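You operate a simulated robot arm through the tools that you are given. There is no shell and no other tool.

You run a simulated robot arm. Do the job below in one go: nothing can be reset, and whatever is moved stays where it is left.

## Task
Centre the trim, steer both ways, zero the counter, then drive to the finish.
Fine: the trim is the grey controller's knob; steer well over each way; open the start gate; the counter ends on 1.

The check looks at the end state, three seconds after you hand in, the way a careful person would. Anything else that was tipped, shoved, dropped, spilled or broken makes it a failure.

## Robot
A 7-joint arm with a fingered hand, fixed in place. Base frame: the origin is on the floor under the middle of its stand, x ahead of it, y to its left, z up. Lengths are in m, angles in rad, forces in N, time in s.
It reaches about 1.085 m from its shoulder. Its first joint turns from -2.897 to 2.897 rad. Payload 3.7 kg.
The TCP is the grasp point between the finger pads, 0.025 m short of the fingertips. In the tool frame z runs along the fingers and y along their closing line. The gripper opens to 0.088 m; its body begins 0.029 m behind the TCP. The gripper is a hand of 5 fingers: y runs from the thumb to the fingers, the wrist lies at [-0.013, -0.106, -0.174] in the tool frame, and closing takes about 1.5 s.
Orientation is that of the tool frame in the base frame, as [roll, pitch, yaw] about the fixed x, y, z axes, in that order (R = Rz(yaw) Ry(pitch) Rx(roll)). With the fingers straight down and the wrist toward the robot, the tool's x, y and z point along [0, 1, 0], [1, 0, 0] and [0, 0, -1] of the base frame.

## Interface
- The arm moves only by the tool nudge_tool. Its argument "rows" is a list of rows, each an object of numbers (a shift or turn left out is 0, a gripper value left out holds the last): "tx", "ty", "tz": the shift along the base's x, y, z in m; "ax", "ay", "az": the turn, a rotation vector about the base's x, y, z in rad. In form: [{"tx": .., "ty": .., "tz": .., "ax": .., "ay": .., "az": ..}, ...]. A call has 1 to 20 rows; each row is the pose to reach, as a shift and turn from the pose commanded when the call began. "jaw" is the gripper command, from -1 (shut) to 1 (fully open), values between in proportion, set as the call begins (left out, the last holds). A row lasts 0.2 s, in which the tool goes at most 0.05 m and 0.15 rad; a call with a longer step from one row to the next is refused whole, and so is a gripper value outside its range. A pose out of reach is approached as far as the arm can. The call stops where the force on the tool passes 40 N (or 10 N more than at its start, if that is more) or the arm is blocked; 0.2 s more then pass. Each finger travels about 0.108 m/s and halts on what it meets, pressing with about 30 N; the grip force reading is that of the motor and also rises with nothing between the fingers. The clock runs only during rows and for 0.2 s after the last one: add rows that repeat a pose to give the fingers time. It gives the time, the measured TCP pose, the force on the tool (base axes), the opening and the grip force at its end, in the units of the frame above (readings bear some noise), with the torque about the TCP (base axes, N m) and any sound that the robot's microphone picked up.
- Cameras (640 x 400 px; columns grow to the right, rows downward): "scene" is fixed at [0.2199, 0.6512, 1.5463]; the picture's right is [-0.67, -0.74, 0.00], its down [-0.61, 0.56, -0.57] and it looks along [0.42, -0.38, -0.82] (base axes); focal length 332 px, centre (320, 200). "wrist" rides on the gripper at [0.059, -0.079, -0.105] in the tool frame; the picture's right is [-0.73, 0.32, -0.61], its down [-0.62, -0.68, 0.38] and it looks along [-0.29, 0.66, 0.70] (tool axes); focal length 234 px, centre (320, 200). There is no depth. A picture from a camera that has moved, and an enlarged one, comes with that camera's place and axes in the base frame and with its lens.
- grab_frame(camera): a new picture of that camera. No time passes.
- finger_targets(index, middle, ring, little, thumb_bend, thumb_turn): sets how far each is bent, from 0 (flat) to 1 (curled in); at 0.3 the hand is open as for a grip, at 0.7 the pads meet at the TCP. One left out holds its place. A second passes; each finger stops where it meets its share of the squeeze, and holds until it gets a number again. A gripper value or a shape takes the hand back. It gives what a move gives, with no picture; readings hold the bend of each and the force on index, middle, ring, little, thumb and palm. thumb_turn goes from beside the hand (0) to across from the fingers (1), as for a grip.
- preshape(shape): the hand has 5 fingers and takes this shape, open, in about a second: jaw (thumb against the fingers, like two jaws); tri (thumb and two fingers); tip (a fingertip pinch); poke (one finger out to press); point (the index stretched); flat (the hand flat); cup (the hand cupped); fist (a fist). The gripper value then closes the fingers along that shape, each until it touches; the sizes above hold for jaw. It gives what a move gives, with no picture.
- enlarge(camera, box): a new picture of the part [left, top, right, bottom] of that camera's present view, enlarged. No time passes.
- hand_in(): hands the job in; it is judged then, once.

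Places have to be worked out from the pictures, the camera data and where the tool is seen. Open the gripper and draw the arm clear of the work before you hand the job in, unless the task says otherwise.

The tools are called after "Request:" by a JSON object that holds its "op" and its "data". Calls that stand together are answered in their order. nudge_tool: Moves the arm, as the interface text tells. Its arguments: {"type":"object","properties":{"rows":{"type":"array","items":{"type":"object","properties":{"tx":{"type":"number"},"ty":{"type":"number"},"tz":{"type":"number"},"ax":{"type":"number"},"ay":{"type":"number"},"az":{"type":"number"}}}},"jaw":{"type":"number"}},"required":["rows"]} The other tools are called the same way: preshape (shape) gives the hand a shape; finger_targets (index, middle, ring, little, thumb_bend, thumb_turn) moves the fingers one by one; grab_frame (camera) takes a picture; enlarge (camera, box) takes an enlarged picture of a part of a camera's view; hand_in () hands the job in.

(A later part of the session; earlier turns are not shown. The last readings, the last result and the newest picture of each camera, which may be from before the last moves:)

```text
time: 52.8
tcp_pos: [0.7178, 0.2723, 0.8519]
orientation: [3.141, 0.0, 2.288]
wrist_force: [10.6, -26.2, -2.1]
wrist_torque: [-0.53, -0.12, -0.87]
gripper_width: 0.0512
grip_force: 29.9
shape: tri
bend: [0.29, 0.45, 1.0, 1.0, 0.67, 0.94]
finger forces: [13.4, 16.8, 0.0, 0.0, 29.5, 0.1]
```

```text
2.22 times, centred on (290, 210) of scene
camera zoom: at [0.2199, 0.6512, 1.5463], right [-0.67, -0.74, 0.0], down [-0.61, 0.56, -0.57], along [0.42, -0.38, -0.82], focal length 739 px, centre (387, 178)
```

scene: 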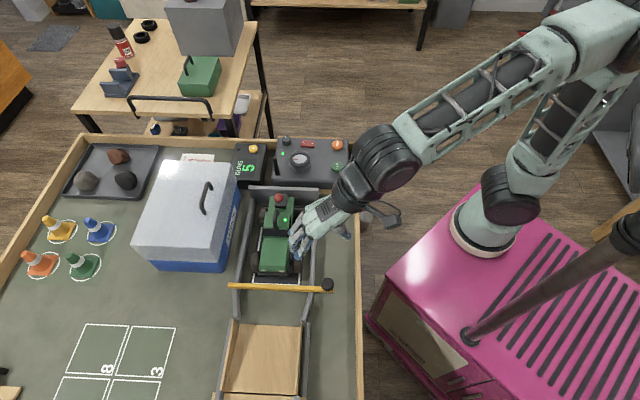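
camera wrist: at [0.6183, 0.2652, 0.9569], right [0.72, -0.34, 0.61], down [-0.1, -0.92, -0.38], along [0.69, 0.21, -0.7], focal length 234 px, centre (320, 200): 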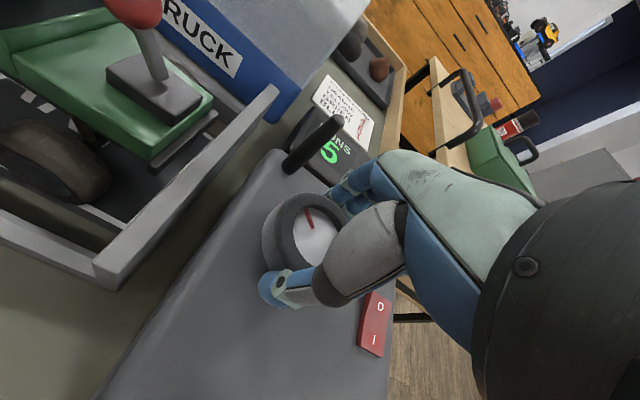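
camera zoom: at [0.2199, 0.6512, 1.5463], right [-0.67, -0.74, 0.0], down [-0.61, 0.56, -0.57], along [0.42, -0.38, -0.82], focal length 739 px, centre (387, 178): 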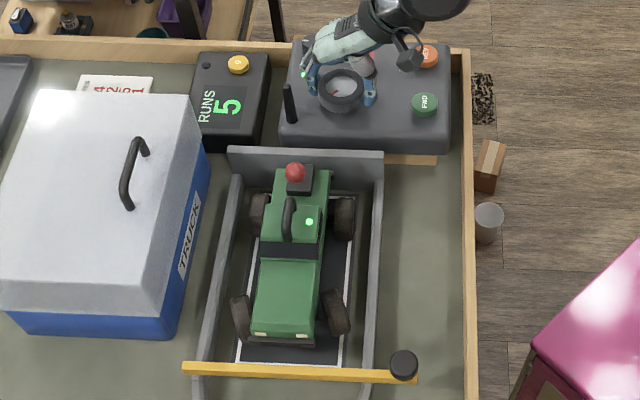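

The rising torque, about 0.9 N·m, says the wheel is at its stop and the truck's wheels are well over. I'll bring it back to centre.

Request:
{"op": "nudge_tool", "data": {"rows": [{"az": -0.1, "tx": -0.0002, "ty": 0}, {"az": -0.2, "tx": -0.0004, "ty": 0}, {"az": -0.3, "tx": -0.0006}, {"az": -0.4, "tx": -0.0009}, {"az": -0.5, "tx": -0.0011, "ty": -0.0005}, {"az": -0.6, "tx": -0.0013, "ty": -0.001}, {"az": -0.7, "tx": -0.0015, "ty": -0.001}, {"az": -0.8, "tx": -0.0018, "ty": -0.001}, {"az": -0.9, "tx": -0.002, "ty": -0.001}, {"az": -1.0, "tx": -0.0022, "ty": -0.001}, {"az": -1.1, "tx": -0.0025, "ty": -0.001}, {"az": -1.16, "tx": -0.0026, "ty": -0.001}]}}

Request:
{"op": "grab_frame", "data": {"camera": "wrist"}}

Request:
{"op": "enlarge", "data": {"camera": "scene", "box": [240, 120, 340, 300]}}

```text
time: 55.4
tcp_pos: [0.7126, 0.2751, 0.8507]
orientation: [-3.14, 0.001, 1.132]
wrist_force: [-1.1, -2.1, 0.8]
wrist_torque: [-0.04, -0.04, 0.03]
gripper_width: 0.0513
grip_force: 29.6
shape: tri
bend: [0.73, 0.41, 1.0, 1.0, 0.66, 1.0]
finger forces: [14.1, 14.7, 0.1, 0.0, 28.3, 0.0]
```

```text
taken
camera wrist: at [0.6659, 0.3617, 0.9569], right [-0.02, -0.79, 0.61], down [-0.88, -0.27, -0.38], along [0.47, -0.54, -0.7], focal length 234 px, centre (320, 200)
```

wrist: 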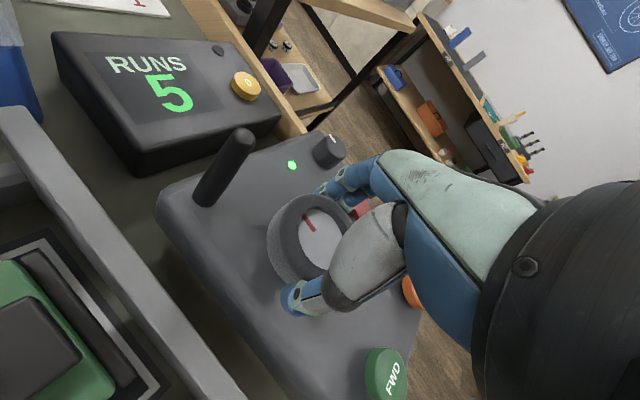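

```text
2.22 times, centred on (290, 210) of scene
camera zoom: at [0.2199, 0.6512, 1.5463], right [-0.67, -0.74, 0.0], down [-0.61, 0.56, -0.57], along [0.42, -0.38, -0.82], focal length 739 px, centre (387, 178)
```

zoom: 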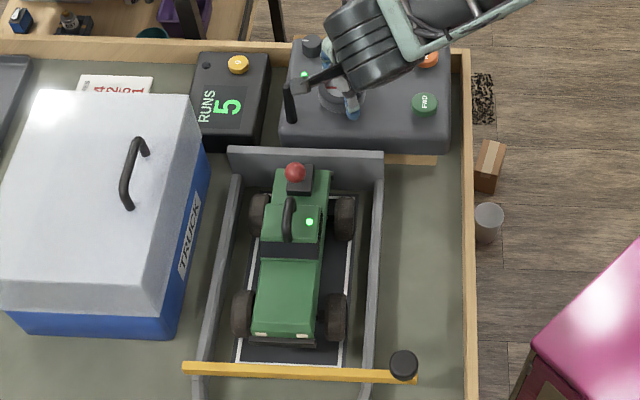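

The wheel is back at centre and the truck's wheels are straight. For the other direction I'll let go, lift a little, turn the hand to yaw 2.2 and regrip.

Request:
{"op": "nudge_tool", "data": {"rows": [{"tz": 0}, {"tz": 0}, {"tz": 0}, {"tz": 0}, {"tz": 0}, {"tz": 0.03}, {"tz": 0.06}], "jaw": 1}}

Request:
{"op": "enlarge", "data": {"camera": "scene", "box": [260, 120, 340, 180]}}

Request:
{"op": "nudge_tool", "data": {"rows": [{"az": 0.135, "tx": 0.0003}, {"az": 0.27, "tx": 0.0006}, {"az": 0.405, "tx": 0.0009}, {"az": 0.54, "tx": 0.0012}, {"az": 0.675, "tx": 0.0015}, {"az": 0.81, "tx": 0.0018}, {"az": 0.945, "tx": 0.0021}, {"az": 1.07, "tx": 0.0024, "ty": 0.0003}]}}

Request:
{"op": "grab_frame", "data": {"camera": "wrist"}}

Request:
{"op": "enlarge", "data": {"camera": "scene", "box": [240, 110, 360, 190]}}

```text
time: 57.0
tcp_pos: [0.7107, 0.274, 0.9111]
orientation: [-3.141, 0.0, 1.13]
wrist_force: [-0.5, -0.1, -0.3]
wrist_torque: [-0.01, 0.02, 0.01]
gripper_width: 0.0878
grip_force: 0.0
shape: tri
bend: [0.3, 0.3, 0.99, 0.99, 0.3, 0.98]
finger forces: [0.0, 0.1, 0.0, 0.0, 0.0, 0.1]
```

```text
6.67 times, centred on (300, 150) of scene
camera zoom: at [0.2199, 0.6512, 1.5463], right [-0.67, -0.74, 0.0], down [-0.61, 0.56, -0.57], along [0.42, -0.38, -0.82], focal length 2216 px, centre (453, 533)
```

zoom: 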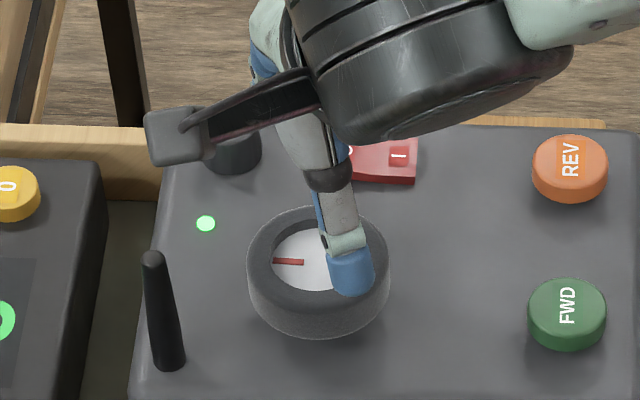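

```text
time: 58.8
tcp_pos: [0.7141, 0.2759, 0.9109]
orientation: [3.14, -0.002, 2.2]
wrist_force: [0.0, 0.7, 0.5]
wrist_torque: [-0.01, 0.0, -0.01]
gripper_width: 0.0872
grip_force: 0.1
shape: tri
bend: [0.3, 0.3, 0.99, 0.99, 0.3, 0.98]
finger forces: [0.0, 0.0, 0.1, 0.0, 0.0, 0.0]
```

```text
taken
camera wrist: at [0.6159, 0.2755, 1.0165], right [0.69, -0.4, 0.61], down [-0.18, -0.9, -0.38], along [0.7, 0.15, -0.7], focal length 234 px, centre (320, 200)
```

wrist: 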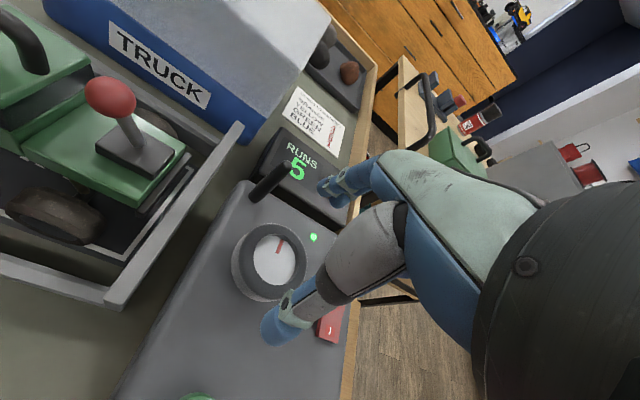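

```text
5.00 times, centred on (300, 150) of scene
camera zoom: at [0.2199, 0.6512, 1.5463], right [-0.67, -0.74, 0.0], down [-0.61, 0.56, -0.57], along [0.42, -0.38, -0.82], focal length 1662 px, centre (420, 450)
```

zoom: 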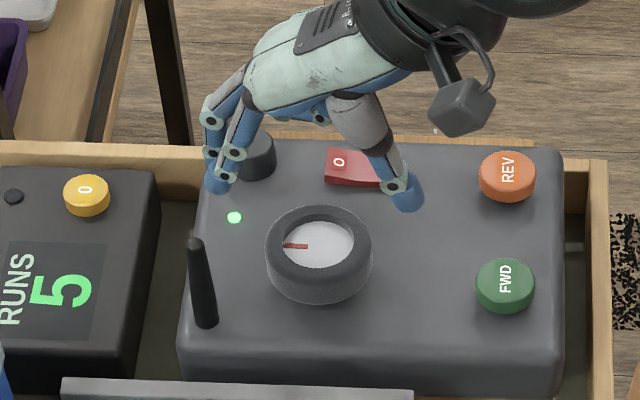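

The wheel stayed centred and the antenna is about 3 cm clear of the index finger. I'll lower and close on the rim again.

Request:
{"op": "nudge_tool", "data": {"rows": [{"tz": -0.02}, {"tz": -0.04}, {"tz": -0.055}, {"tz": -0.06}]}}

Request:
{"op": "nudge_tool", "data": {"rows": [{"tz": 0}, {"tz": 0}, {"tz": 0}, {"tz": 0}, {"tz": 0}, {"tz": 0}], "jaw": -1}}

Request:
{"op": "enlarge", "data": {"camera": "scene", "box": [240, 110, 360, 190]}}

```text
time: 59.8
tcp_pos: [0.7148, 0.2748, 0.8508]
orientation: [3.142, 0.0, 2.2]
wrist_force: [0.6, 0.4, 0.0]
wrist_torque: [0.0, 0.0, 0.02]
gripper_width: 0.0877
grip_force: 0.0
shape: tri
bend: [0.3, 0.3, 0.99, 0.99, 0.3, 0.98]
finger forces: [0.1, 0.1, 0.1, 0.0, 0.0, 0.1]
```

```text
time: 61.2
tcp_pos: [0.716, 0.2767, 0.8517]
orientation: [-3.141, 0.0, 2.201]
wrist_force: [-1.4, 0.7, -1.5]
wrist_torque: [0.01, -0.01, -0.01]
gripper_width: 0.052
grip_force: 29.8
shape: tri
bend: [0.74, 0.42, 1.0, 1.0, 0.64, 0.99]
finger forces: [13.4, 13.8, 0.1, 0.1, 27.3, 0.0]
```

```text
5.00 times, centred on (300, 150) of scene
camera zoom: at [0.2199, 0.6512, 1.5463], right [-0.67, -0.74, 0.0], down [-0.61, 0.56, -0.57], along [0.42, -0.38, -0.82], focal length 1662 px, centre (420, 450)
```

zoom: 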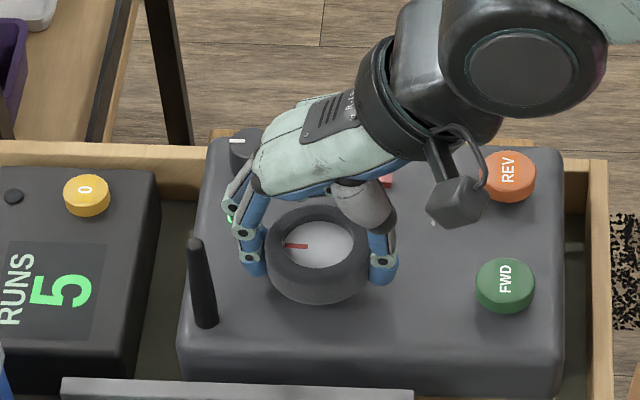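

The grip is balanced again. I'll steer clockwise about 1.06 rad.

Request:
{"op": "nudge_tool", "data": {"rows": [{"az": -0.1, "tx": -0.0002}, {"az": -0.2, "tx": -0.0004}, {"az": -0.3, "tx": -0.0007}, {"az": -0.4, "tx": -0.0009}, {"az": -0.5, "tx": -0.0011}, {"az": -0.6, "tx": -0.0013}, {"az": -0.7, "tx": -0.0016}, {"az": -0.8, "tx": -0.0018}, {"az": -0.9, "tx": -0.002}, {"az": -1.0, "tx": -0.0022}, {"az": -1.06, "tx": -0.0024}]}}

Request:
{"op": "grab_frame", "data": {"camera": "wrist"}}

Request:
{"op": "enlarge", "data": {"camera": "scene", "box": [240, 120, 340, 300]}}

```text
time: 63.6
tcp_pos: [0.7135, 0.2768, 0.8508]
orientation: [-3.141, -0.001, 1.14]
wrist_force: [10.1, 15.7, -11.3]
wrist_torque: [0.31, -0.49, 0.79]
gripper_width: 0.0505
grip_force: 29.6
shape: tri
bend: [0.74, 0.4, 1.0, 1.0, 0.64, 1.0]
finger forces: [18.9, 14.3, 0.0, 0.1, 26.4, 0.0]
```

```text
taken
camera wrist: at [0.6652, 0.3625, 0.9568], right [-0.01, -0.8, 0.61], down [-0.88, -0.28, -0.38], along [0.48, -0.54, -0.7], focal length 234 px, centre (320, 200)
```

wrist: 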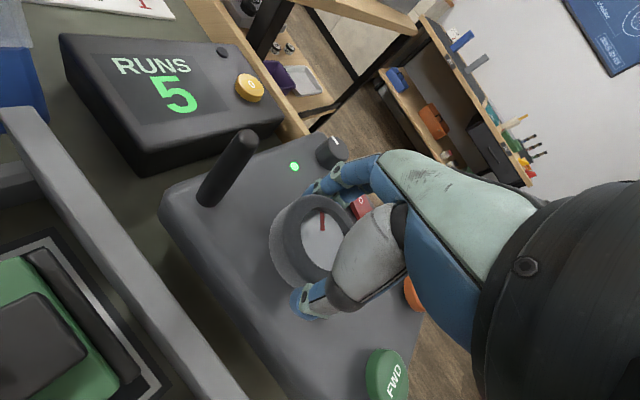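

```text
2.22 times, centred on (290, 210) of scene
camera zoom: at [0.2199, 0.6512, 1.5463], right [-0.67, -0.74, 0.0], down [-0.61, 0.56, -0.57], along [0.42, -0.38, -0.82], focal length 739 px, centre (387, 178)
```

zoom: 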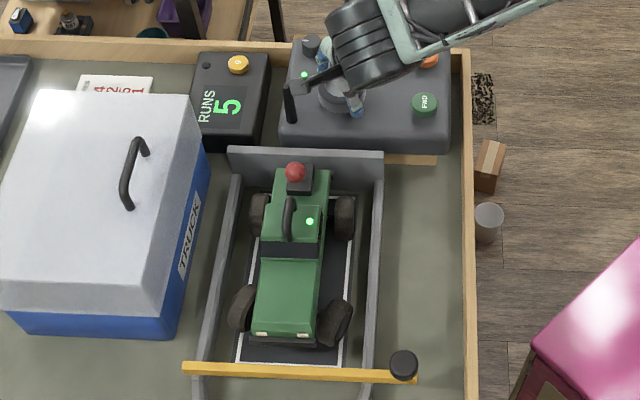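

The truck's wheels are well over the other way and the wheel is at its stop. I'll return to centre.

Request:
{"op": "nudge_tool", "data": {"rows": [{"az": 0.1, "tx": 0.0002}, {"az": 0.2, "tx": 0.0004}, {"az": 0.3, "tx": 0.0007}, {"az": 0.4, "tx": 0.0009}, {"az": 0.5, "tx": 0.0011}, {"az": 0.6, "tx": 0.0013}, {"az": 0.7, "tx": 0.0016}, {"az": 0.8, "tx": 0.0018}, {"az": 0.9, "tx": 0.002}, {"az": 1.0, "tx": 0.0022}, {"az": 1.06, "tx": 0.0024}]}}

Request:
{"op": "enlarge", "data": {"camera": "scene", "box": [240, 110, 360, 190]}}

Request:
{"op": "enlarge", "data": {"camera": "scene", "box": [240, 120, 340, 300]}}

```text
time: 66.0
tcp_pos: [0.7149, 0.2754, 0.8525]
orientation: [-3.141, 0.001, 2.204]
wrist_force: [-3.1, -4.2, -5.9]
wrist_torque: [-0.05, 0.02, 0.02]
gripper_width: 0.0521
grip_force: 29.9
shape: tri
bend: [0.74, 0.42, 1.0, 1.0, 0.63, 1.0]
finger forces: [13.9, 13.7, 0.0, 0.1, 31.4, 0.0]
```

```text
5.00 times, centred on (300, 150) of scene
camera zoom: at [0.2199, 0.6512, 1.5463], right [-0.67, -0.74, 0.0], down [-0.61, 0.56, -0.57], along [0.42, -0.38, -0.82], focal length 1662 px, centre (420, 450)
```

zoom: 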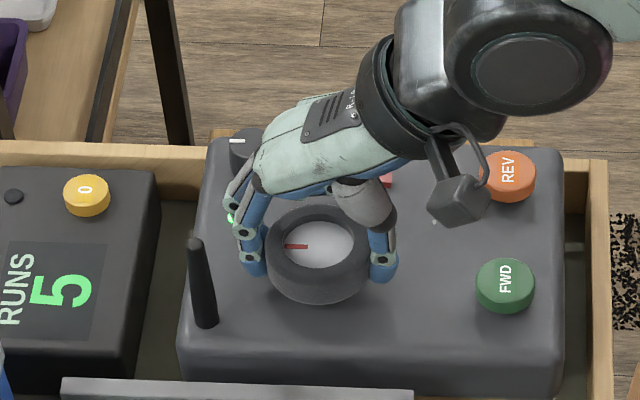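

```text
2.22 times, centred on (290, 210) of scene
camera zoom: at [0.2199, 0.6512, 1.5463], right [-0.67, -0.74, 0.0], down [-0.61, 0.56, -0.57], along [0.42, -0.38, -0.82], focal length 739 px, centre (387, 178)
```

zoom: 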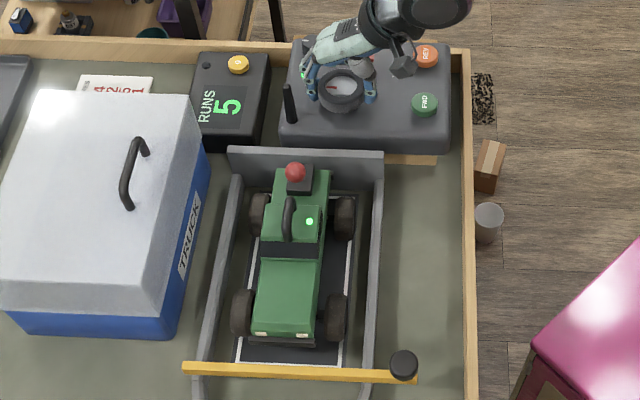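

The wheel is back at centre. I'll release, rise and then take the poke shape for the buttons.

Request:
{"op": "nudge_tool", "data": {"rows": [{"tz": 0}, {"tz": 0}, {"tz": 0}, {"tz": 0}, {"tz": 0.01}, {"tz": 0.04}, {"tz": 0.08}, {"tz": 0.12}], "jaw": 1}}

Request:
{"op": "preshape", "data": {"shape": "poke"}}

Request:
{"op": "grab_frame", "data": {"camera": "wrist"}}

Request:
{"op": "enlarge", "data": {"camera": "scene", "box": [220, 90, 380, 190]}}

```text
time: 67.8
tcp_pos: [0.7136, 0.275, 0.97]
orientation: [3.141, 0.001, 2.201]
wrist_force: [1.0, -0.7, 0.4]
wrist_torque: [0.04, -0.01, 0.02]
gripper_width: 0.0879
grip_force: 0.1
shape: tri
bend: [0.3, 0.3, 0.99, 0.99, 0.3, 0.98]
finger forces: [0.0, 0.0, 0.0, 0.0, 0.0, 0.0]
```

```text
time: 68.7
tcp_pos: [0.7146, 0.2754, 0.9701]
orientation: [-3.139, 0.002, 2.2]
wrist_force: [0.3, 0.6, 0.4]
wrist_torque: [0.0, 0.0, 0.0]
gripper_width: 0.0
grip_force: 0.1
shape: poke
bend: [0.7, 0.7, 0.99, 0.99, 1.0, 1.0]
finger forces: [0.1, 0.0, 0.0, 0.0, 0.0, 0.1]
```

```text
taken
camera wrist: at [0.6155, 0.2754, 1.0758], right [0.69, -0.4, 0.61], down [-0.18, -0.91, -0.38], along [0.7, 0.15, -0.7], focal length 234 px, centre (320, 200)
```

wrist: 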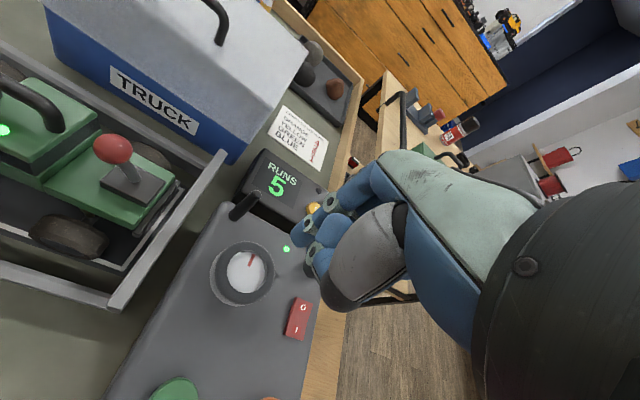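

```text
4.00 times, centred on (300, 140) of scene
camera zoom: at [0.2199, 0.6512, 1.5463], right [-0.67, -0.74, 0.0], down [-0.61, 0.56, -0.57], along [0.42, -0.38, -0.82], focal length 1330 px, centre (400, 440)
```

zoom: 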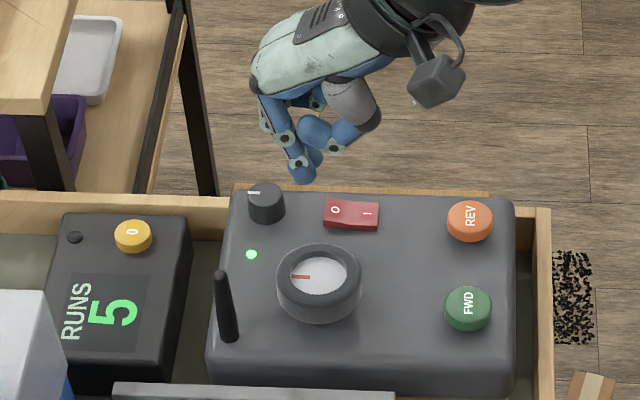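

In the poke shape the fingertip points down about 3 cm below the TCP. I put the yellow "0" button at (0.876, 0.326, 0.80) and will move above it.

Request:
{"op": "nudge_tool", "data": {"rows": [{"tx": 0.04, "ty": 0.0115, "az": -0.07}, {"tx": 0.08, "ty": 0.023, "az": -0.14}, {"tx": 0.12, "ty": 0.0345, "az": -0.2}, {"tx": 0.158, "ty": 0.046, "az": -0.25}, {"tx": 0.158, "ty": 0.046, "tz": -0.04, "az": -0.25}, {"tx": 0.158, "ty": 0.046, "tz": -0.08, "az": -0.25}]}}

Request:
{"op": "grab_frame", "data": {"camera": "wrist"}}

Request:
{"op": "enlarge", "data": {"camera": "scene", "box": [200, 90, 300, 190]}}

```text
time: 70.1
tcp_pos: [0.8747, 0.3201, 0.8908]
orientation: [3.139, -0.001, 1.95]
wrist_force: [0.7, 0.6, 0.4]
wrist_torque: [-0.03, 0.02, 0.01]
gripper_width: 0.0002
grip_force: 0.1
shape: poke
bend: [0.7, 0.7, 0.99, 0.99, 1.0, 1.0]
finger forces: [0.0, 0.0, 0.1, 0.1, 0.0, 0.0]
```

```text
taken
camera wrist: at [0.7787, 0.345, 0.9967], right [0.57, -0.55, 0.61], down [-0.4, -0.83, -0.38], along [0.72, -0.03, -0.7], focal length 234 px, centre (320, 200)
```

wrist: 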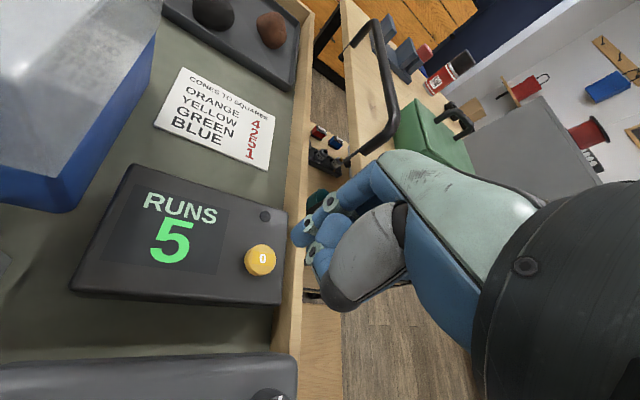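

```text
4.00 times, centred on (250, 140) of scene
camera zoom: at [0.2199, 0.6512, 1.5463], right [-0.67, -0.74, 0.0], down [-0.61, 0.56, -0.57], along [0.42, -0.38, -0.82], focal length 1330 px, centre (600, 440)
```

zoom: 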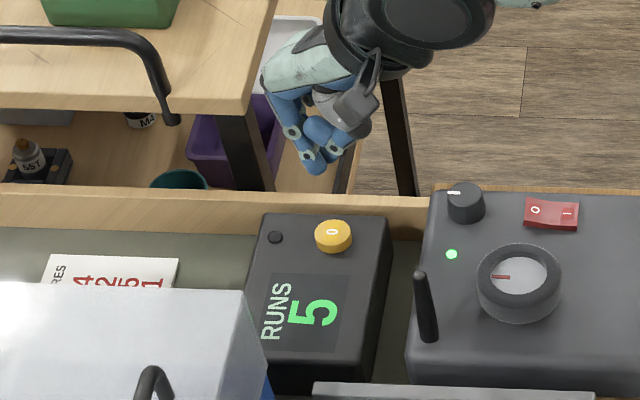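

The button lies right under the fingertip in tool coordinates. I'll press down gently and watch the force and the counter.

Request:
{"op": "nudge_tool", "data": {"rows": [{"tz": -0.03}, {"tz": -0.045}, {"tz": -0.055}, {"tz": -0.06}, {"tz": -0.064}]}}

Request:
{"op": "enlarge", "data": {"camera": "wrist", "box": [100, 150, 400, 350]}}

Request:
{"op": "enlarge", "data": {"camera": "scene", "box": [210, 110, 290, 190]}}

```text
time: 71.3
tcp_pos: [0.8744, 0.3211, 0.8272]
orientation: [3.141, 0.001, 1.95]
wrist_force: [-1.0, 0.5, -0.2]
wrist_torque: [0.03, -0.02, 0.0]
gripper_width: 0.0
grip_force: 0.0
shape: poke
bend: [0.7, 0.7, 0.99, 0.99, 1.0, 1.0]
finger forces: [0.1, 0.0, 0.0, 0.0, 0.0, 0.1]
```

```text
2.00 times, centred on (250, 250) of wrist
camera zoom: at [0.7777, 0.3464, 0.9323], right [0.57, -0.55, 0.61], down [-0.4, -0.83, -0.38], along [0.72, -0.03, -0.7], focal length 468 px, centre (460, 100)
```

zoom: 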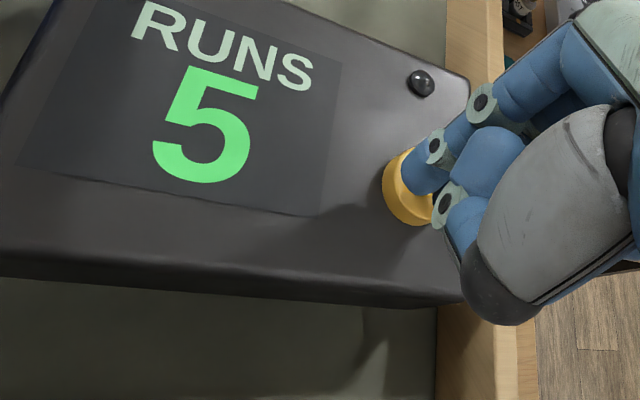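

```text
5.00 times, centred on (250, 150) of scene
camera zoom: at [0.2199, 0.6512, 1.5463], right [-0.67, -0.74, 0.0], down [-0.61, 0.56, -0.57], along [0.42, -0.38, -0.82], focal length 1662 px, centre (670, 450)
```

zoom: 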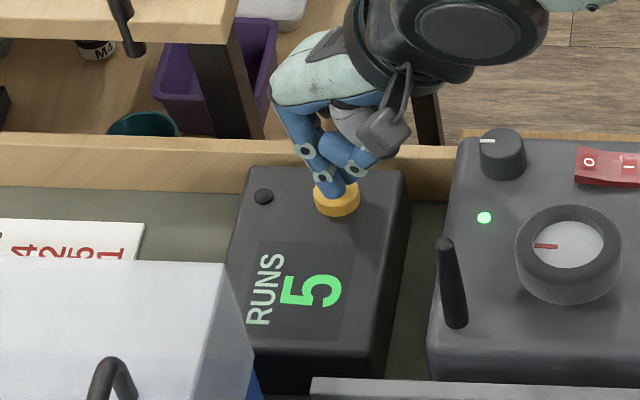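

The tip is over the button and nearly touching. I'll push down in small steps.

Request:
{"op": "nudge_tool", "data": {"rows": [{"tz": -0.004}, {"tz": -0.007}, {"tz": -0.01}]}}

Request:
{"op": "enlarge", "data": {"camera": "scene", "box": [210, 110, 290, 190]}}

```text
time: 72.1
tcp_pos: [0.8736, 0.3214, 0.8172]
orientation: [3.141, -0.001, 1.951]
wrist_force: [-0.2, 1.1, 3.1]
wrist_torque: [-0.01, -0.01, 0.0]
gripper_width: 0.0002
grip_force: 0.0
shape: poke
bend: [0.7, 0.7, 0.99, 0.99, 1.0, 1.0]
finger forces: [0.0, 2.2, 0.0, 0.0, 0.1, 0.0]
heard: click
```

```text
5.00 times, centred on (250, 150) of scene
camera zoom: at [0.2199, 0.6512, 1.5463], right [-0.67, -0.74, 0.0], down [-0.61, 0.56, -0.57], along [0.42, -0.38, -0.82], focal length 1662 px, centre (670, 450)
```

zoom: 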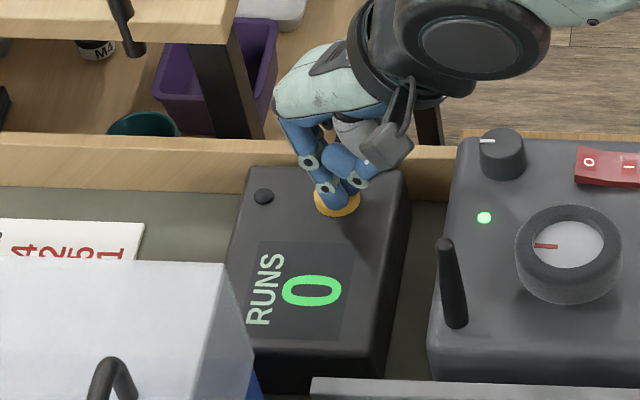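

The counter now reads 0. I'll rise and travel over to the gate knob near (0.407, 0.457), turning the hand so the camera sees the gate.

Request:
{"op": "nudge_tool", "data": {"rows": [{"tz": 0.04}, {"tz": 0.09}, {"tz": 0.14}, {"tx": -0.04, "ty": 0.012, "tz": 0.17, "az": 0.08}, {"tx": -0.085, "ty": 0.024, "tz": 0.17, "az": 0.16}, {"tx": -0.13, "ty": 0.036, "tz": 0.17, "az": 0.24}, {"tx": -0.175, "ty": 0.048, "tz": 0.17, "az": 0.32}, {"tx": -0.22, "ty": 0.06, "tz": 0.17, "az": 0.4}, {"tx": -0.265, "ty": 0.072, "tz": 0.17, "az": 0.48}, {"tx": -0.31, "ty": 0.084, "tz": 0.17, "az": 0.56}, {"tx": -0.355, "ty": 0.096, "tz": 0.17, "az": 0.64}, {"tx": -0.4, "ty": 0.108, "tz": 0.17, "az": 0.72}, {"tx": -0.44, "ty": 0.12, "tz": 0.17, "az": 0.82}]}}

Request:
{"op": "preshape", "data": {"shape": "tri"}}

Request:
{"op": "grab_frame", "data": {"camera": "wrist"}}

Request:
{"op": "enlarge", "data": {"camera": "wrist", "box": [250, 170, 350, 270]}}

Request:
{"op": "enlarge", "data": {"camera": "wrist", "box": [150, 200, 270, 320]}}

```text
refused: row 4 steps farther than a row can; nothing moved
```

```text
time: 73.0
tcp_pos: [0.8729, 0.3215, 0.8165]
orientation: [3.14, -0.001, 1.951]
wrist_force: [0.5, 0.5, 0.1]
wrist_torque: [0.01, 0.03, 0.0]
gripper_width: 0.0878
grip_force: 0.0
shape: tri
bend: [0.3, 0.3, 0.99, 0.99, 0.3, 0.98]
finger forces: [0.0, 0.0, 0.1, 0.0, 0.0, 0.0]
```

```text
taken
camera wrist: at [0.7768, 0.3466, 0.9225], right [0.57, -0.55, 0.61], down [-0.4, -0.83, -0.38], along [0.72, -0.03, -0.7], focal length 234 px, centre (320, 200)
```

wrist: 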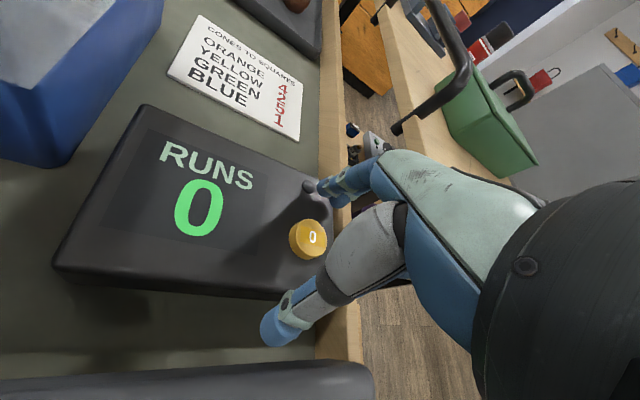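

```text
4.00 times, centred on (300, 220) of wrist
camera zoom: at [0.7768, 0.3466, 0.9225], right [0.57, -0.55, 0.61], down [-0.4, -0.83, -0.38], along [0.72, -0.03, -0.7], focal length 937 px, centre (400, 120)
```

zoom: 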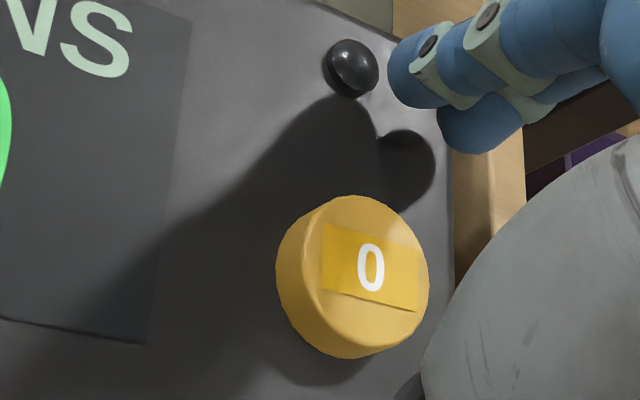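

```text
3.33 times, centred on (210, 260) of wrist
camera zoom: at [0.7768, 0.3466, 0.9225], right [0.57, -0.55, 0.61], down [-0.4, -0.83, -0.38], along [0.72, -0.03, -0.7], focal length 781 px, centre (687, 0)
```

zoom: 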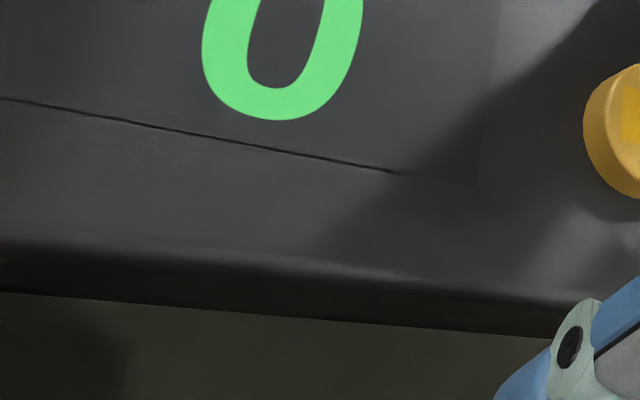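

That move was refused because one step was slightly too long. The reshape happened in place without touching anything, and the counter still reads 0. I'll redo the move with shorter steps.

Request:
{"op": "nudge_tool", "data": {"rows": [{"tz": 0.04}, {"tz": 0.08}, {"tz": 0.12}, {"tz": 0.16}, {"tx": -0.04, "ty": 0.011, "tz": 0.17, "az": 0.08}, {"tx": -0.08, "ty": 0.022, "tz": 0.17, "az": 0.16}, {"tx": -0.12, "ty": 0.033, "tz": 0.17, "az": 0.24}, {"tx": -0.16, "ty": 0.044, "tz": 0.17, "az": 0.32}, {"tx": -0.2, "ty": 0.055, "tz": 0.17, "az": 0.4}, {"tx": -0.24, "ty": 0.066, "tz": 0.17, "az": 0.48}, {"tx": -0.28, "ty": 0.077, "tz": 0.17, "az": 0.56}, {"tx": -0.32, "ty": 0.088, "tz": 0.17, "az": 0.64}, {"tx": -0.36, "ty": 0.098, "tz": 0.17, "az": 0.72}, {"tx": -0.4, "ty": 0.109, "tz": 0.17, "az": 0.8}, {"tx": -0.44, "ty": 0.12, "tz": 0.17, "az": 0.82}]}}

Request:
{"op": "grab_frame", "data": {"camera": "wrist"}}

Request:
{"op": "enlarge", "data": {"camera": "wrist", "box": [250, 170, 350, 270]}}

Request:
{"op": "enlarge", "data": {"camera": "wrist", "box": [150, 200, 270, 320]}}

Request:
{"op": "enlarge", "data": {"camera": "scene", "box": [210, 110, 370, 210]}}

```text
time: 76.2
tcp_pos: [0.4346, 0.44, 0.9871]
orientation: [-3.141, 0.001, 2.771]
wrist_force: [0.0, -0.4, 0.4]
wrist_torque: [-0.01, 0.04, -0.01]
gripper_width: 0.0879
grip_force: 0.0
shape: tri
bend: [0.3, 0.3, 0.99, 0.99, 0.3, 0.98]
finger forces: [0.0, 0.0, 0.0, 0.0, 0.0, 0.0]
```

```text
taken
camera wrist: at [0.35, 0.3871, 1.0927], right [0.79, 0.04, 0.61], down [0.33, -0.86, -0.38], along [0.51, 0.51, -0.7], focal length 234 px, centre (320, 200)
```

wrist: 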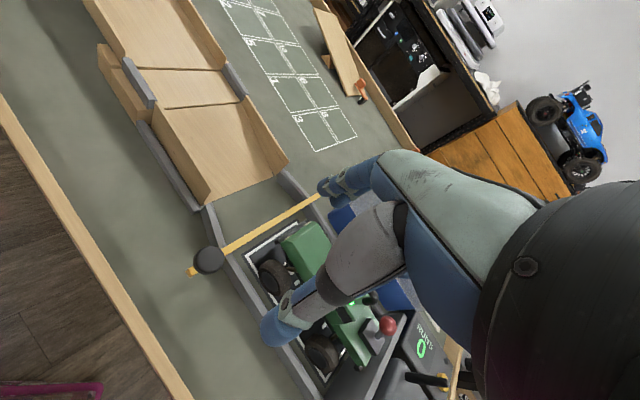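

```text
4.00 times, centred on (300, 220) of wrist
camera zoom: at [0.35, 0.3871, 1.0927], right [0.79, 0.04, 0.61], down [0.33, -0.86, -0.38], along [0.51, 0.51, -0.7], focal length 937 px, centre (400, 120)
```

zoom: 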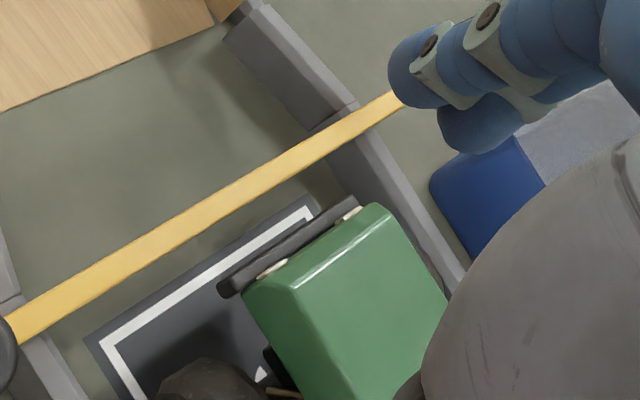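

```text
3.33 times, centred on (210, 260) of wrist
camera zoom: at [0.35, 0.3871, 1.0927], right [0.79, 0.04, 0.61], down [0.33, -0.86, -0.38], along [0.51, 0.51, -0.7], focal length 781 px, centre (687, 0)
```

zoom: 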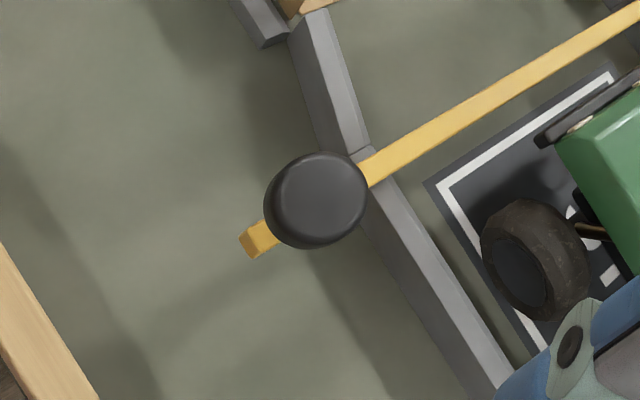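

```text
4.00 times, centred on (290, 160) of scene
camera zoom: at [0.2199, 0.6512, 1.5463], right [-0.67, -0.74, 0.0], down [-0.61, 0.56, -0.57], along [0.42, -0.38, -0.82], focal length 1330 px, centre (440, 360)
```

zoom: 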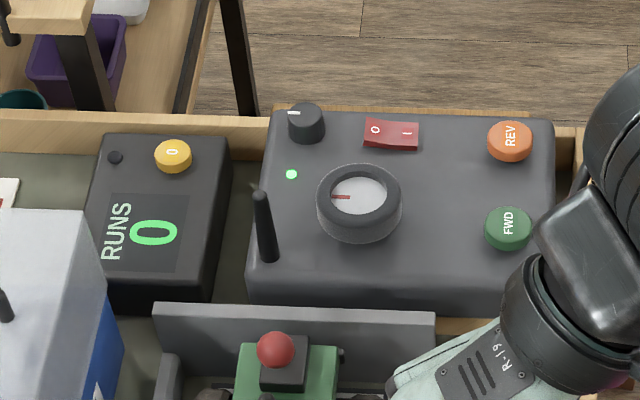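

The gate knob works out at (0.406, 0.457) with its top at about 0.823, matching the earlier estimate. I'll move above it and go down part-way for a check.

Request:
{"op": "nudge_tool", "data": {"rows": [{"tx": -0.013, "ty": 0.008, "tz": -0.02}, {"tx": -0.0259, "ty": 0.0158, "tz": -0.05}, {"tx": -0.0259, "ty": 0.0158, "tz": -0.085}, {"tx": -0.0259, "ty": 0.0158, "tz": -0.115}, {"tx": -0.0259, "ty": 0.0158, "tz": -0.125}], "jaw": 0.36}}

Request:
{"op": "grab_frame", "data": {"camera": "wrist"}}

Request:
{"op": "enlarge", "data": {"camera": "scene", "box": [280, 220, 400, 310]}}

```text
time: 77.4
tcp_pos: [0.4078, 0.4569, 0.8612]
orientation: [-3.141, 0.0, 2.773]
wrist_force: [-0.1, 0.3, -0.1]
wrist_torque: [-0.03, 0.04, 0.0]
gripper_width: 0.0602
grip_force: 0.1
shape: tri
bend: [0.73, 0.38, 0.99, 0.99, 0.59, 0.99]
finger forces: [0.0, 0.1, 0.0, 0.0, 0.0, 0.0]
```

```text
taken
camera wrist: at [0.3233, 0.4031, 0.9669], right [0.79, 0.04, 0.61], down [0.33, -0.86, -0.38], along [0.51, 0.51, -0.7], focal length 234 px, centre (320, 200)
```

wrist: 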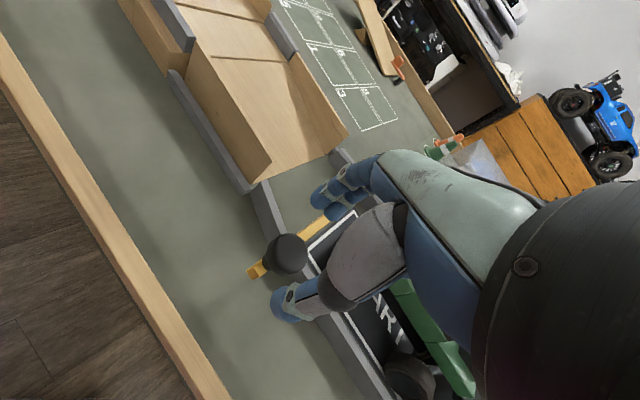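

```text
4.44 times, centred on (340, 265) of scene
camera zoom: at [0.2199, 0.6512, 1.5463], right [-0.67, -0.74, 0.0], down [-0.61, 0.56, -0.57], along [0.42, -0.38, -0.82], focal length 1478 px, centre (231, -89)
```

zoom: 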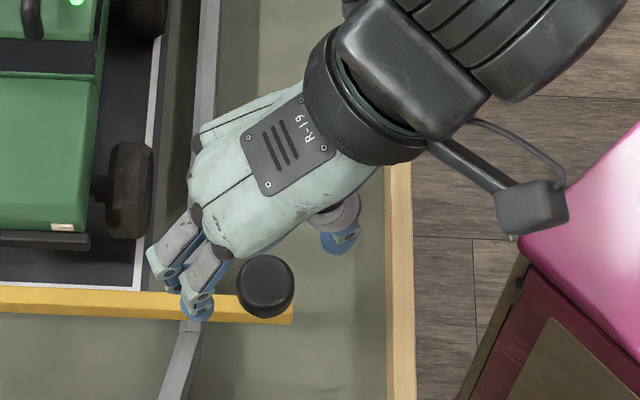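

The knob is almost centred between the pads. I'll nudge into alignment and lower to TCP z of about 0.828, keeping the tips above the bar.

Request:
{"op": "nudge_tool", "data": {"rows": [{"tx": -0.0037, "ty": -0.0029, "tz": -0.01}, {"tx": -0.0037, "ty": -0.0029, "tz": -0.02}, {"tx": -0.0037, "ty": -0.0029, "tz": -0.028}, {"tx": -0.0037, "ty": -0.0029, "tz": -0.033}]}}

Request:
{"op": "enlarge", "data": {"camera": "wrist", "box": [230, 170, 390, 330]}}

Request:
{"op": "enlarge", "data": {"camera": "scene", "box": [300, 250, 360, 310]}}

```text
time: 78.4
tcp_pos: [0.403, 0.4536, 0.8285]
orientation: [-3.141, 0.0, 2.773]
wrist_force: [-0.5, 0.4, -0.4]
wrist_torque: [-0.01, 0.01, 0.0]
gripper_width: 0.0602
grip_force: 0.1
shape: tri
bend: [0.73, 0.38, 0.99, 0.99, 0.59, 0.99]
finger forces: [0.1, 0.1, 0.0, 0.1, 0.0, 0.1]
```

```text
2.50 times, centred on (310, 250) of wrist
camera zoom: at [0.3196, 0.4015, 0.9345], right [0.79, 0.04, 0.61], down [0.33, -0.86, -0.38], along [0.51, 0.51, -0.7], focal length 585 px, centre (345, 75)
```

zoom: 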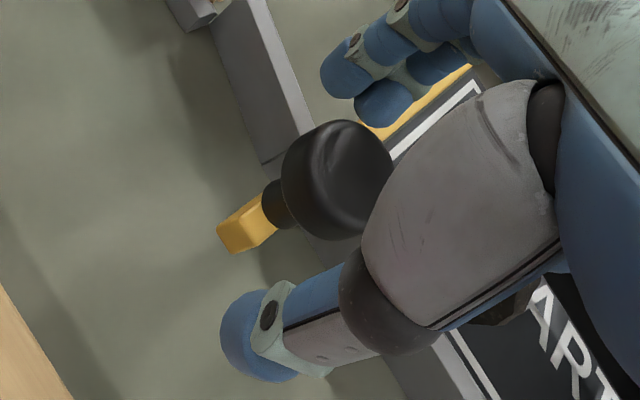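

```text
6.67 times, centred on (330, 280) of scene
camera zoom: at [0.2199, 0.6512, 1.5463], right [-0.67, -0.74, 0.0], down [-0.61, 0.56, -0.57], along [0.42, -0.38, -0.82], focal length 2216 px, centre (253, -333)
```

zoom: 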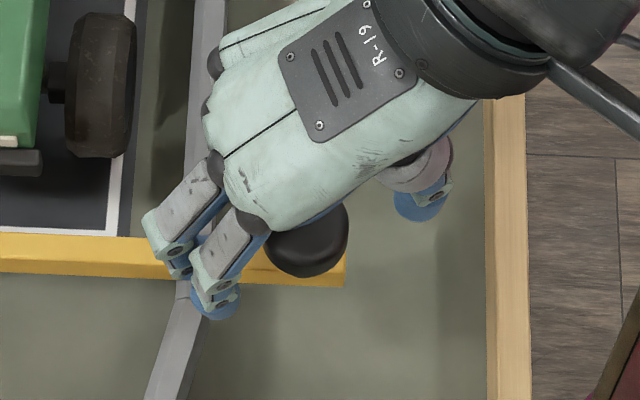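

The knob head is centred between the pads at the right height, and the finger forces are zero. I'll lower 3 mm more and close on the knob.

Request:
{"op": "nudge_tool", "data": {"rows": [{"tz": -0.0015}, {"tz": -0.003}]}}

Request:
{"op": "nudge_tool", "data": {"rows": [{"tz": 0}, {"tz": 0}, {"tz": 0}, {"tz": 0}, {"tz": 0}, {"tz": 0}], "jaw": -1}}

Request:
{"op": "enlarge", "data": {"camera": "wrist", "box": [230, 170, 390, 330]}}

Request:
{"op": "enlarge", "data": {"camera": "scene", "box": [220, 240, 360, 320]}}

```text
time: 79.0
tcp_pos: [0.4031, 0.4549, 0.8257]
orientation: [-3.141, 0.0, 2.772]
wrist_force: [-0.2, 0.1, 1.1]
wrist_torque: [0.01, 0.03, 0.0]
gripper_width: 0.0604
grip_force: 0.0
shape: tri
bend: [0.73, 0.38, 0.99, 0.99, 0.59, 0.99]
finger forces: [0.0, 0.0, 0.0, 0.0, 0.0, 0.0]
```

```text
time: 80.4
tcp_pos: [0.4032, 0.4552, 0.825]
orientation: [-3.141, -0.001, 2.771]
wrist_force: [-2.4, 1.5, -23.3]
wrist_torque: [-0.04, 0.03, 0.07]
gripper_width: 0.0181
grip_force: 29.7
shape: tri
bend: [0.74, 0.56, 1.0, 1.0, 0.75, 1.0]
finger forces: [14.6, 13.2, 0.0, 0.1, 27.7, 0.0]
```

```text
2.50 times, centred on (310, 250) of wrist
camera zoom: at [0.3193, 0.4017, 0.931], right [0.79, 0.04, 0.61], down [0.33, -0.86, -0.38], along [0.51, 0.51, -0.7], focal length 585 px, centre (345, 75)
```

zoom: 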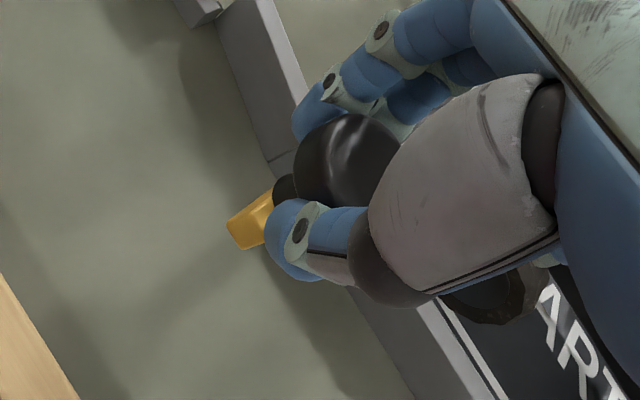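

```text
4.57 times, centred on (290, 280) of scene
camera zoom: at [0.2199, 0.6512, 1.5463], right [-0.67, -0.74, 0.0], down [-0.61, 0.56, -0.57], along [0.42, -0.38, -0.82], focal length 1520 px, centre (457, -166)
```

zoom: 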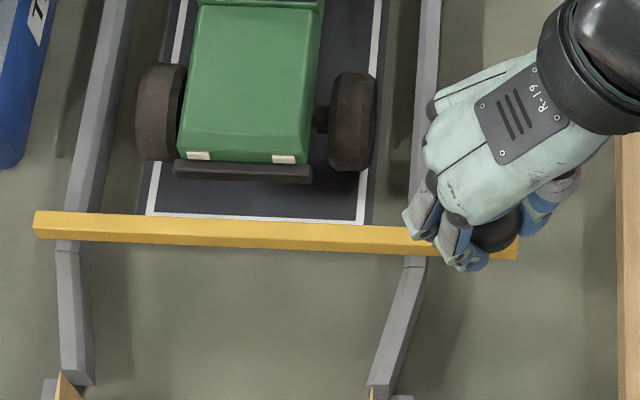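

The grip is firm and the tool is being pulled down with about 23 N, so the fingers hook under the head. I'll test a small lift to find out how the gate moves.

Request:
{"op": "nudge_tool", "data": {"rows": [{"tz": 0.003}, {"tz": 0.006}, {"tz": 0.01}]}}

Request:
{"op": "enlarge", "data": {"camera": "scene", "box": [220, 240, 360, 320]}}

Request:
{"op": "enlarge", "data": {"camera": "wrist", "box": [230, 170, 390, 330]}}

```text
time: 80.9
tcp_pos: [0.4022, 0.4524, 0.8262]
orientation: [-3.133, 0.0, 2.773]
wrist_force: [-3.1, 2.8, -21.3]
wrist_torque: [0.06, 0.03, 0.04]
gripper_width: 0.0171
grip_force: 30.0
shape: tri
bend: [0.73, 0.56, 1.0, 1.0, 0.75, 1.0]
finger forces: [15.2, 12.6, 0.2, 0.0, 27.3, 0.0]
stopped in row 2: the force on the tool passed its limit at 43 N (the readings are from after the stop); the commanded pose is now the measured one
```

```text
4.57 times, centred on (290, 280) of scene
camera zoom: at [0.2199, 0.6512, 1.5463], right [-0.67, -0.74, 0.0], down [-0.61, 0.56, -0.57], along [0.42, -0.38, -0.82], focal length 1520 px, centre (457, -166)
```

zoom: 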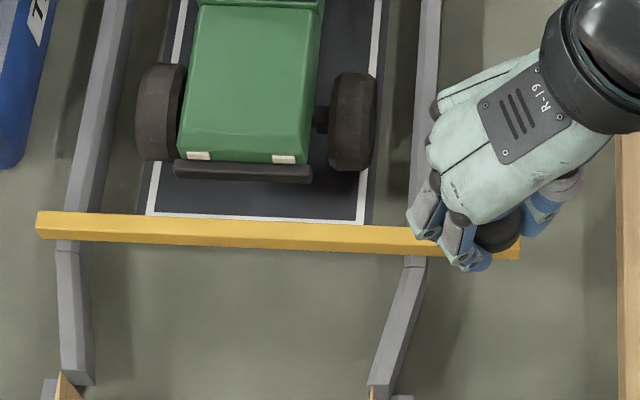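

```text
2.50 times, centred on (310, 250) of wrist
camera zoom: at [0.3185, 0.4008, 0.9317], right [0.8, 0.04, 0.6], down [0.33, -0.86, -0.38], along [0.51, 0.5, -0.7], focal length 585 px, centre (345, 75)
```

zoom: 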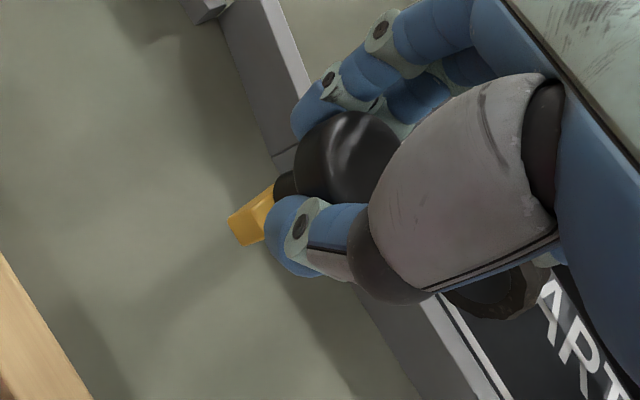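

Lifting is blocked at 43 N, so the gate doesn't lift. I'll test a small horizontal push along the lane toward the ramp.

Request:
{"op": "nudge_tool", "data": {"rows": [{"tx": -0.0021, "ty": 0.0021}, {"tx": -0.0042, "ty": 0.0042}, {"tx": -0.0063, "ty": 0.0063}]}}

Request:
{"op": "enlarge", "data": {"camera": "scene", "box": [220, 240, 360, 320]}}

```text
time: 81.7
tcp_pos: [0.396, 0.4569, 0.8249]
orientation: [-3.133, -0.001, 2.77]
wrist_force: [10.3, -10.0, -28.9]
wrist_torque: [-0.12, 0.02, -0.12]
gripper_width: 0.0156
grip_force: 30.5
shape: tri
bend: [0.74, 0.57, 1.0, 1.0, 0.74, 1.0]
finger forces: [8.0, 15.9, 0.0, 0.1, 26.5, 0.0]
```

```text
4.57 times, centred on (290, 280) of scene
camera zoom: at [0.2199, 0.6512, 1.5463], right [-0.67, -0.74, 0.0], down [-0.61, 0.56, -0.57], along [0.42, -0.38, -0.82], focal length 1520 px, centre (457, -166)
```

zoom: 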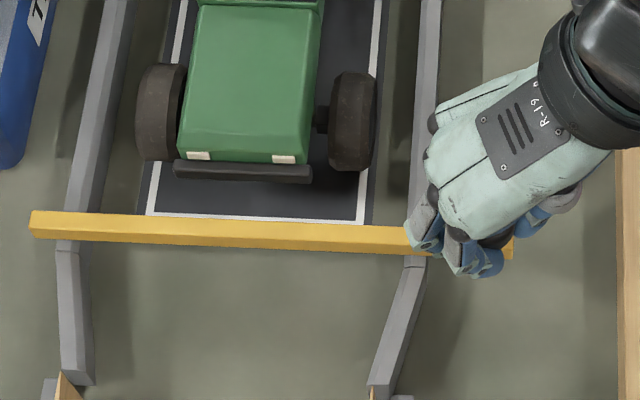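

The bar can't move in the lane direction, but it slid a few millimetres along its own length. So it's a sliding bolt to pull out by the knob toward the robot. I'll regrip with the hand in line with the bar (yaw 2.356).

Request:
{"op": "nudge_tool", "data": {"rows": [{"tz": 0}, {"tz": 0}, {"tz": 0}, {"tz": 0}, {"tz": 0.015}, {"tz": 0.035}, {"tx": 0.0075, "ty": -0.0007, "tz": 0.035, "az": -0.14}, {"tx": 0.0148, "ty": -0.0014, "tz": 0.035, "az": -0.28}, {"tx": 0.0148, "ty": -0.0014, "tz": 0.035, "az": -0.415}], "jaw": 0.36}}

Request:
{"op": "grab_frame", "data": {"camera": "wrist"}}

Request:
{"op": "enlarge", "data": {"camera": "scene", "box": [220, 230, 400, 330]}}

```text
time: 83.7
tcp_pos: [0.4109, 0.4579, 0.8603]
orientation: [-3.136, 0.001, 2.353]
wrist_force: [0.6, -0.3, -0.1]
wrist_torque: [0.0, 0.0, -0.01]
gripper_width: 0.0597
grip_force: 0.1
shape: tri
bend: [0.73, 0.38, 0.99, 0.99, 0.6, 1.0]
finger forces: [0.0, 0.1, 0.0, 0.0, 0.1, 0.1]
```

```text
taken
camera wrist: at [0.3136, 0.4437, 0.9674], right [0.74, -0.28, 0.61], down [-0.04, -0.92, -0.38], along [0.67, 0.25, -0.7], focal length 234 px, centre (320, 200)
```

wrist: 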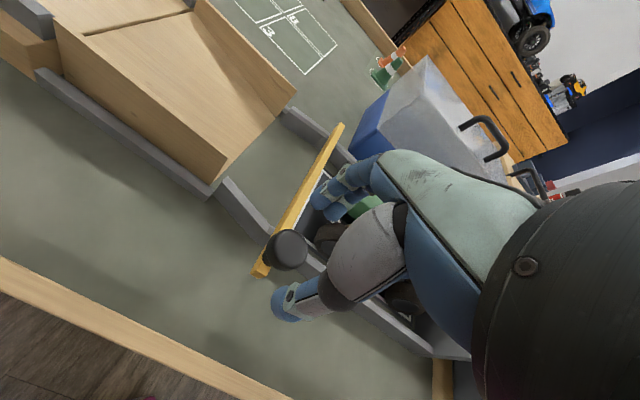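

```text
3.56 times, centred on (310, 280) of scene
camera zoom: at [0.2199, 0.6512, 1.5463], right [-0.67, -0.74, 0.0], down [-0.61, 0.56, -0.57], along [0.42, -0.38, -0.82], focal length 1182 px, centre (356, -84)
```

zoom: 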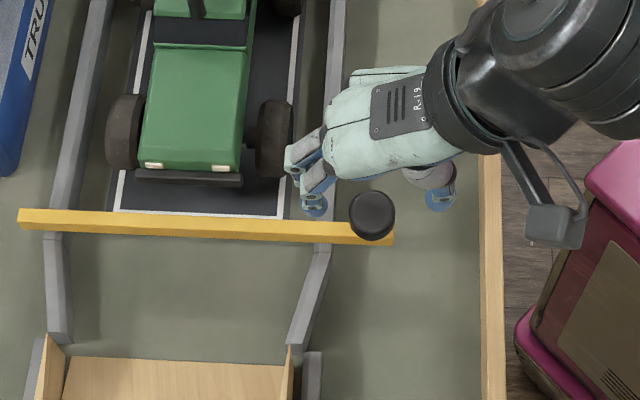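

I'll enlarge this view of the bar to look for guides or brackets at the walls.

Request:
{"op": "enlarge", "data": {"camera": "wrist", "box": [240, 100, 370, 200]}}

Request:
{"op": "enlarge", "data": {"camera": "wrist", "box": [230, 190, 350, 290]}}

```text
4.00 times, centred on (305, 150) of wrist
camera zoom: at [0.3136, 0.4437, 0.9674], right [0.74, -0.28, 0.61], down [-0.04, -0.92, -0.38], along [0.67, 0.25, -0.7], focal length 937 px, centre (380, 400)
```

zoom: 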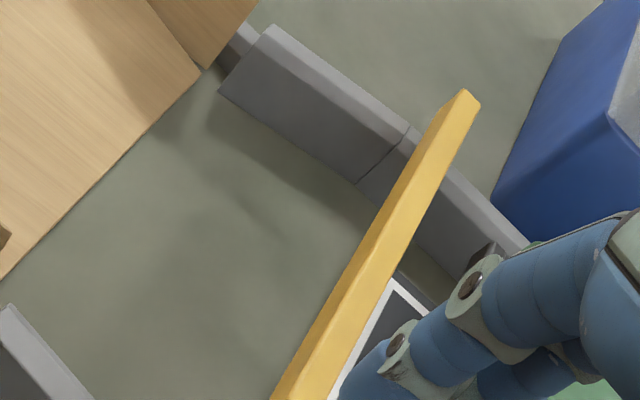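

```text
4.00 times, centred on (290, 240) of wrist
camera zoom: at [0.3136, 0.4437, 0.9674], right [0.74, -0.28, 0.61], down [-0.04, -0.92, -0.38], along [0.67, 0.25, -0.7], focal length 937 px, centre (440, 40)
```

zoom: 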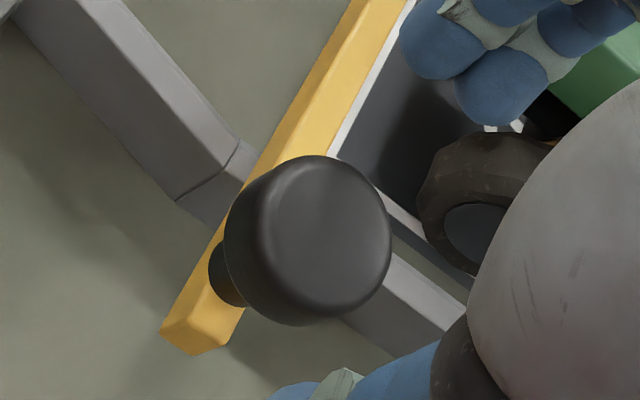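

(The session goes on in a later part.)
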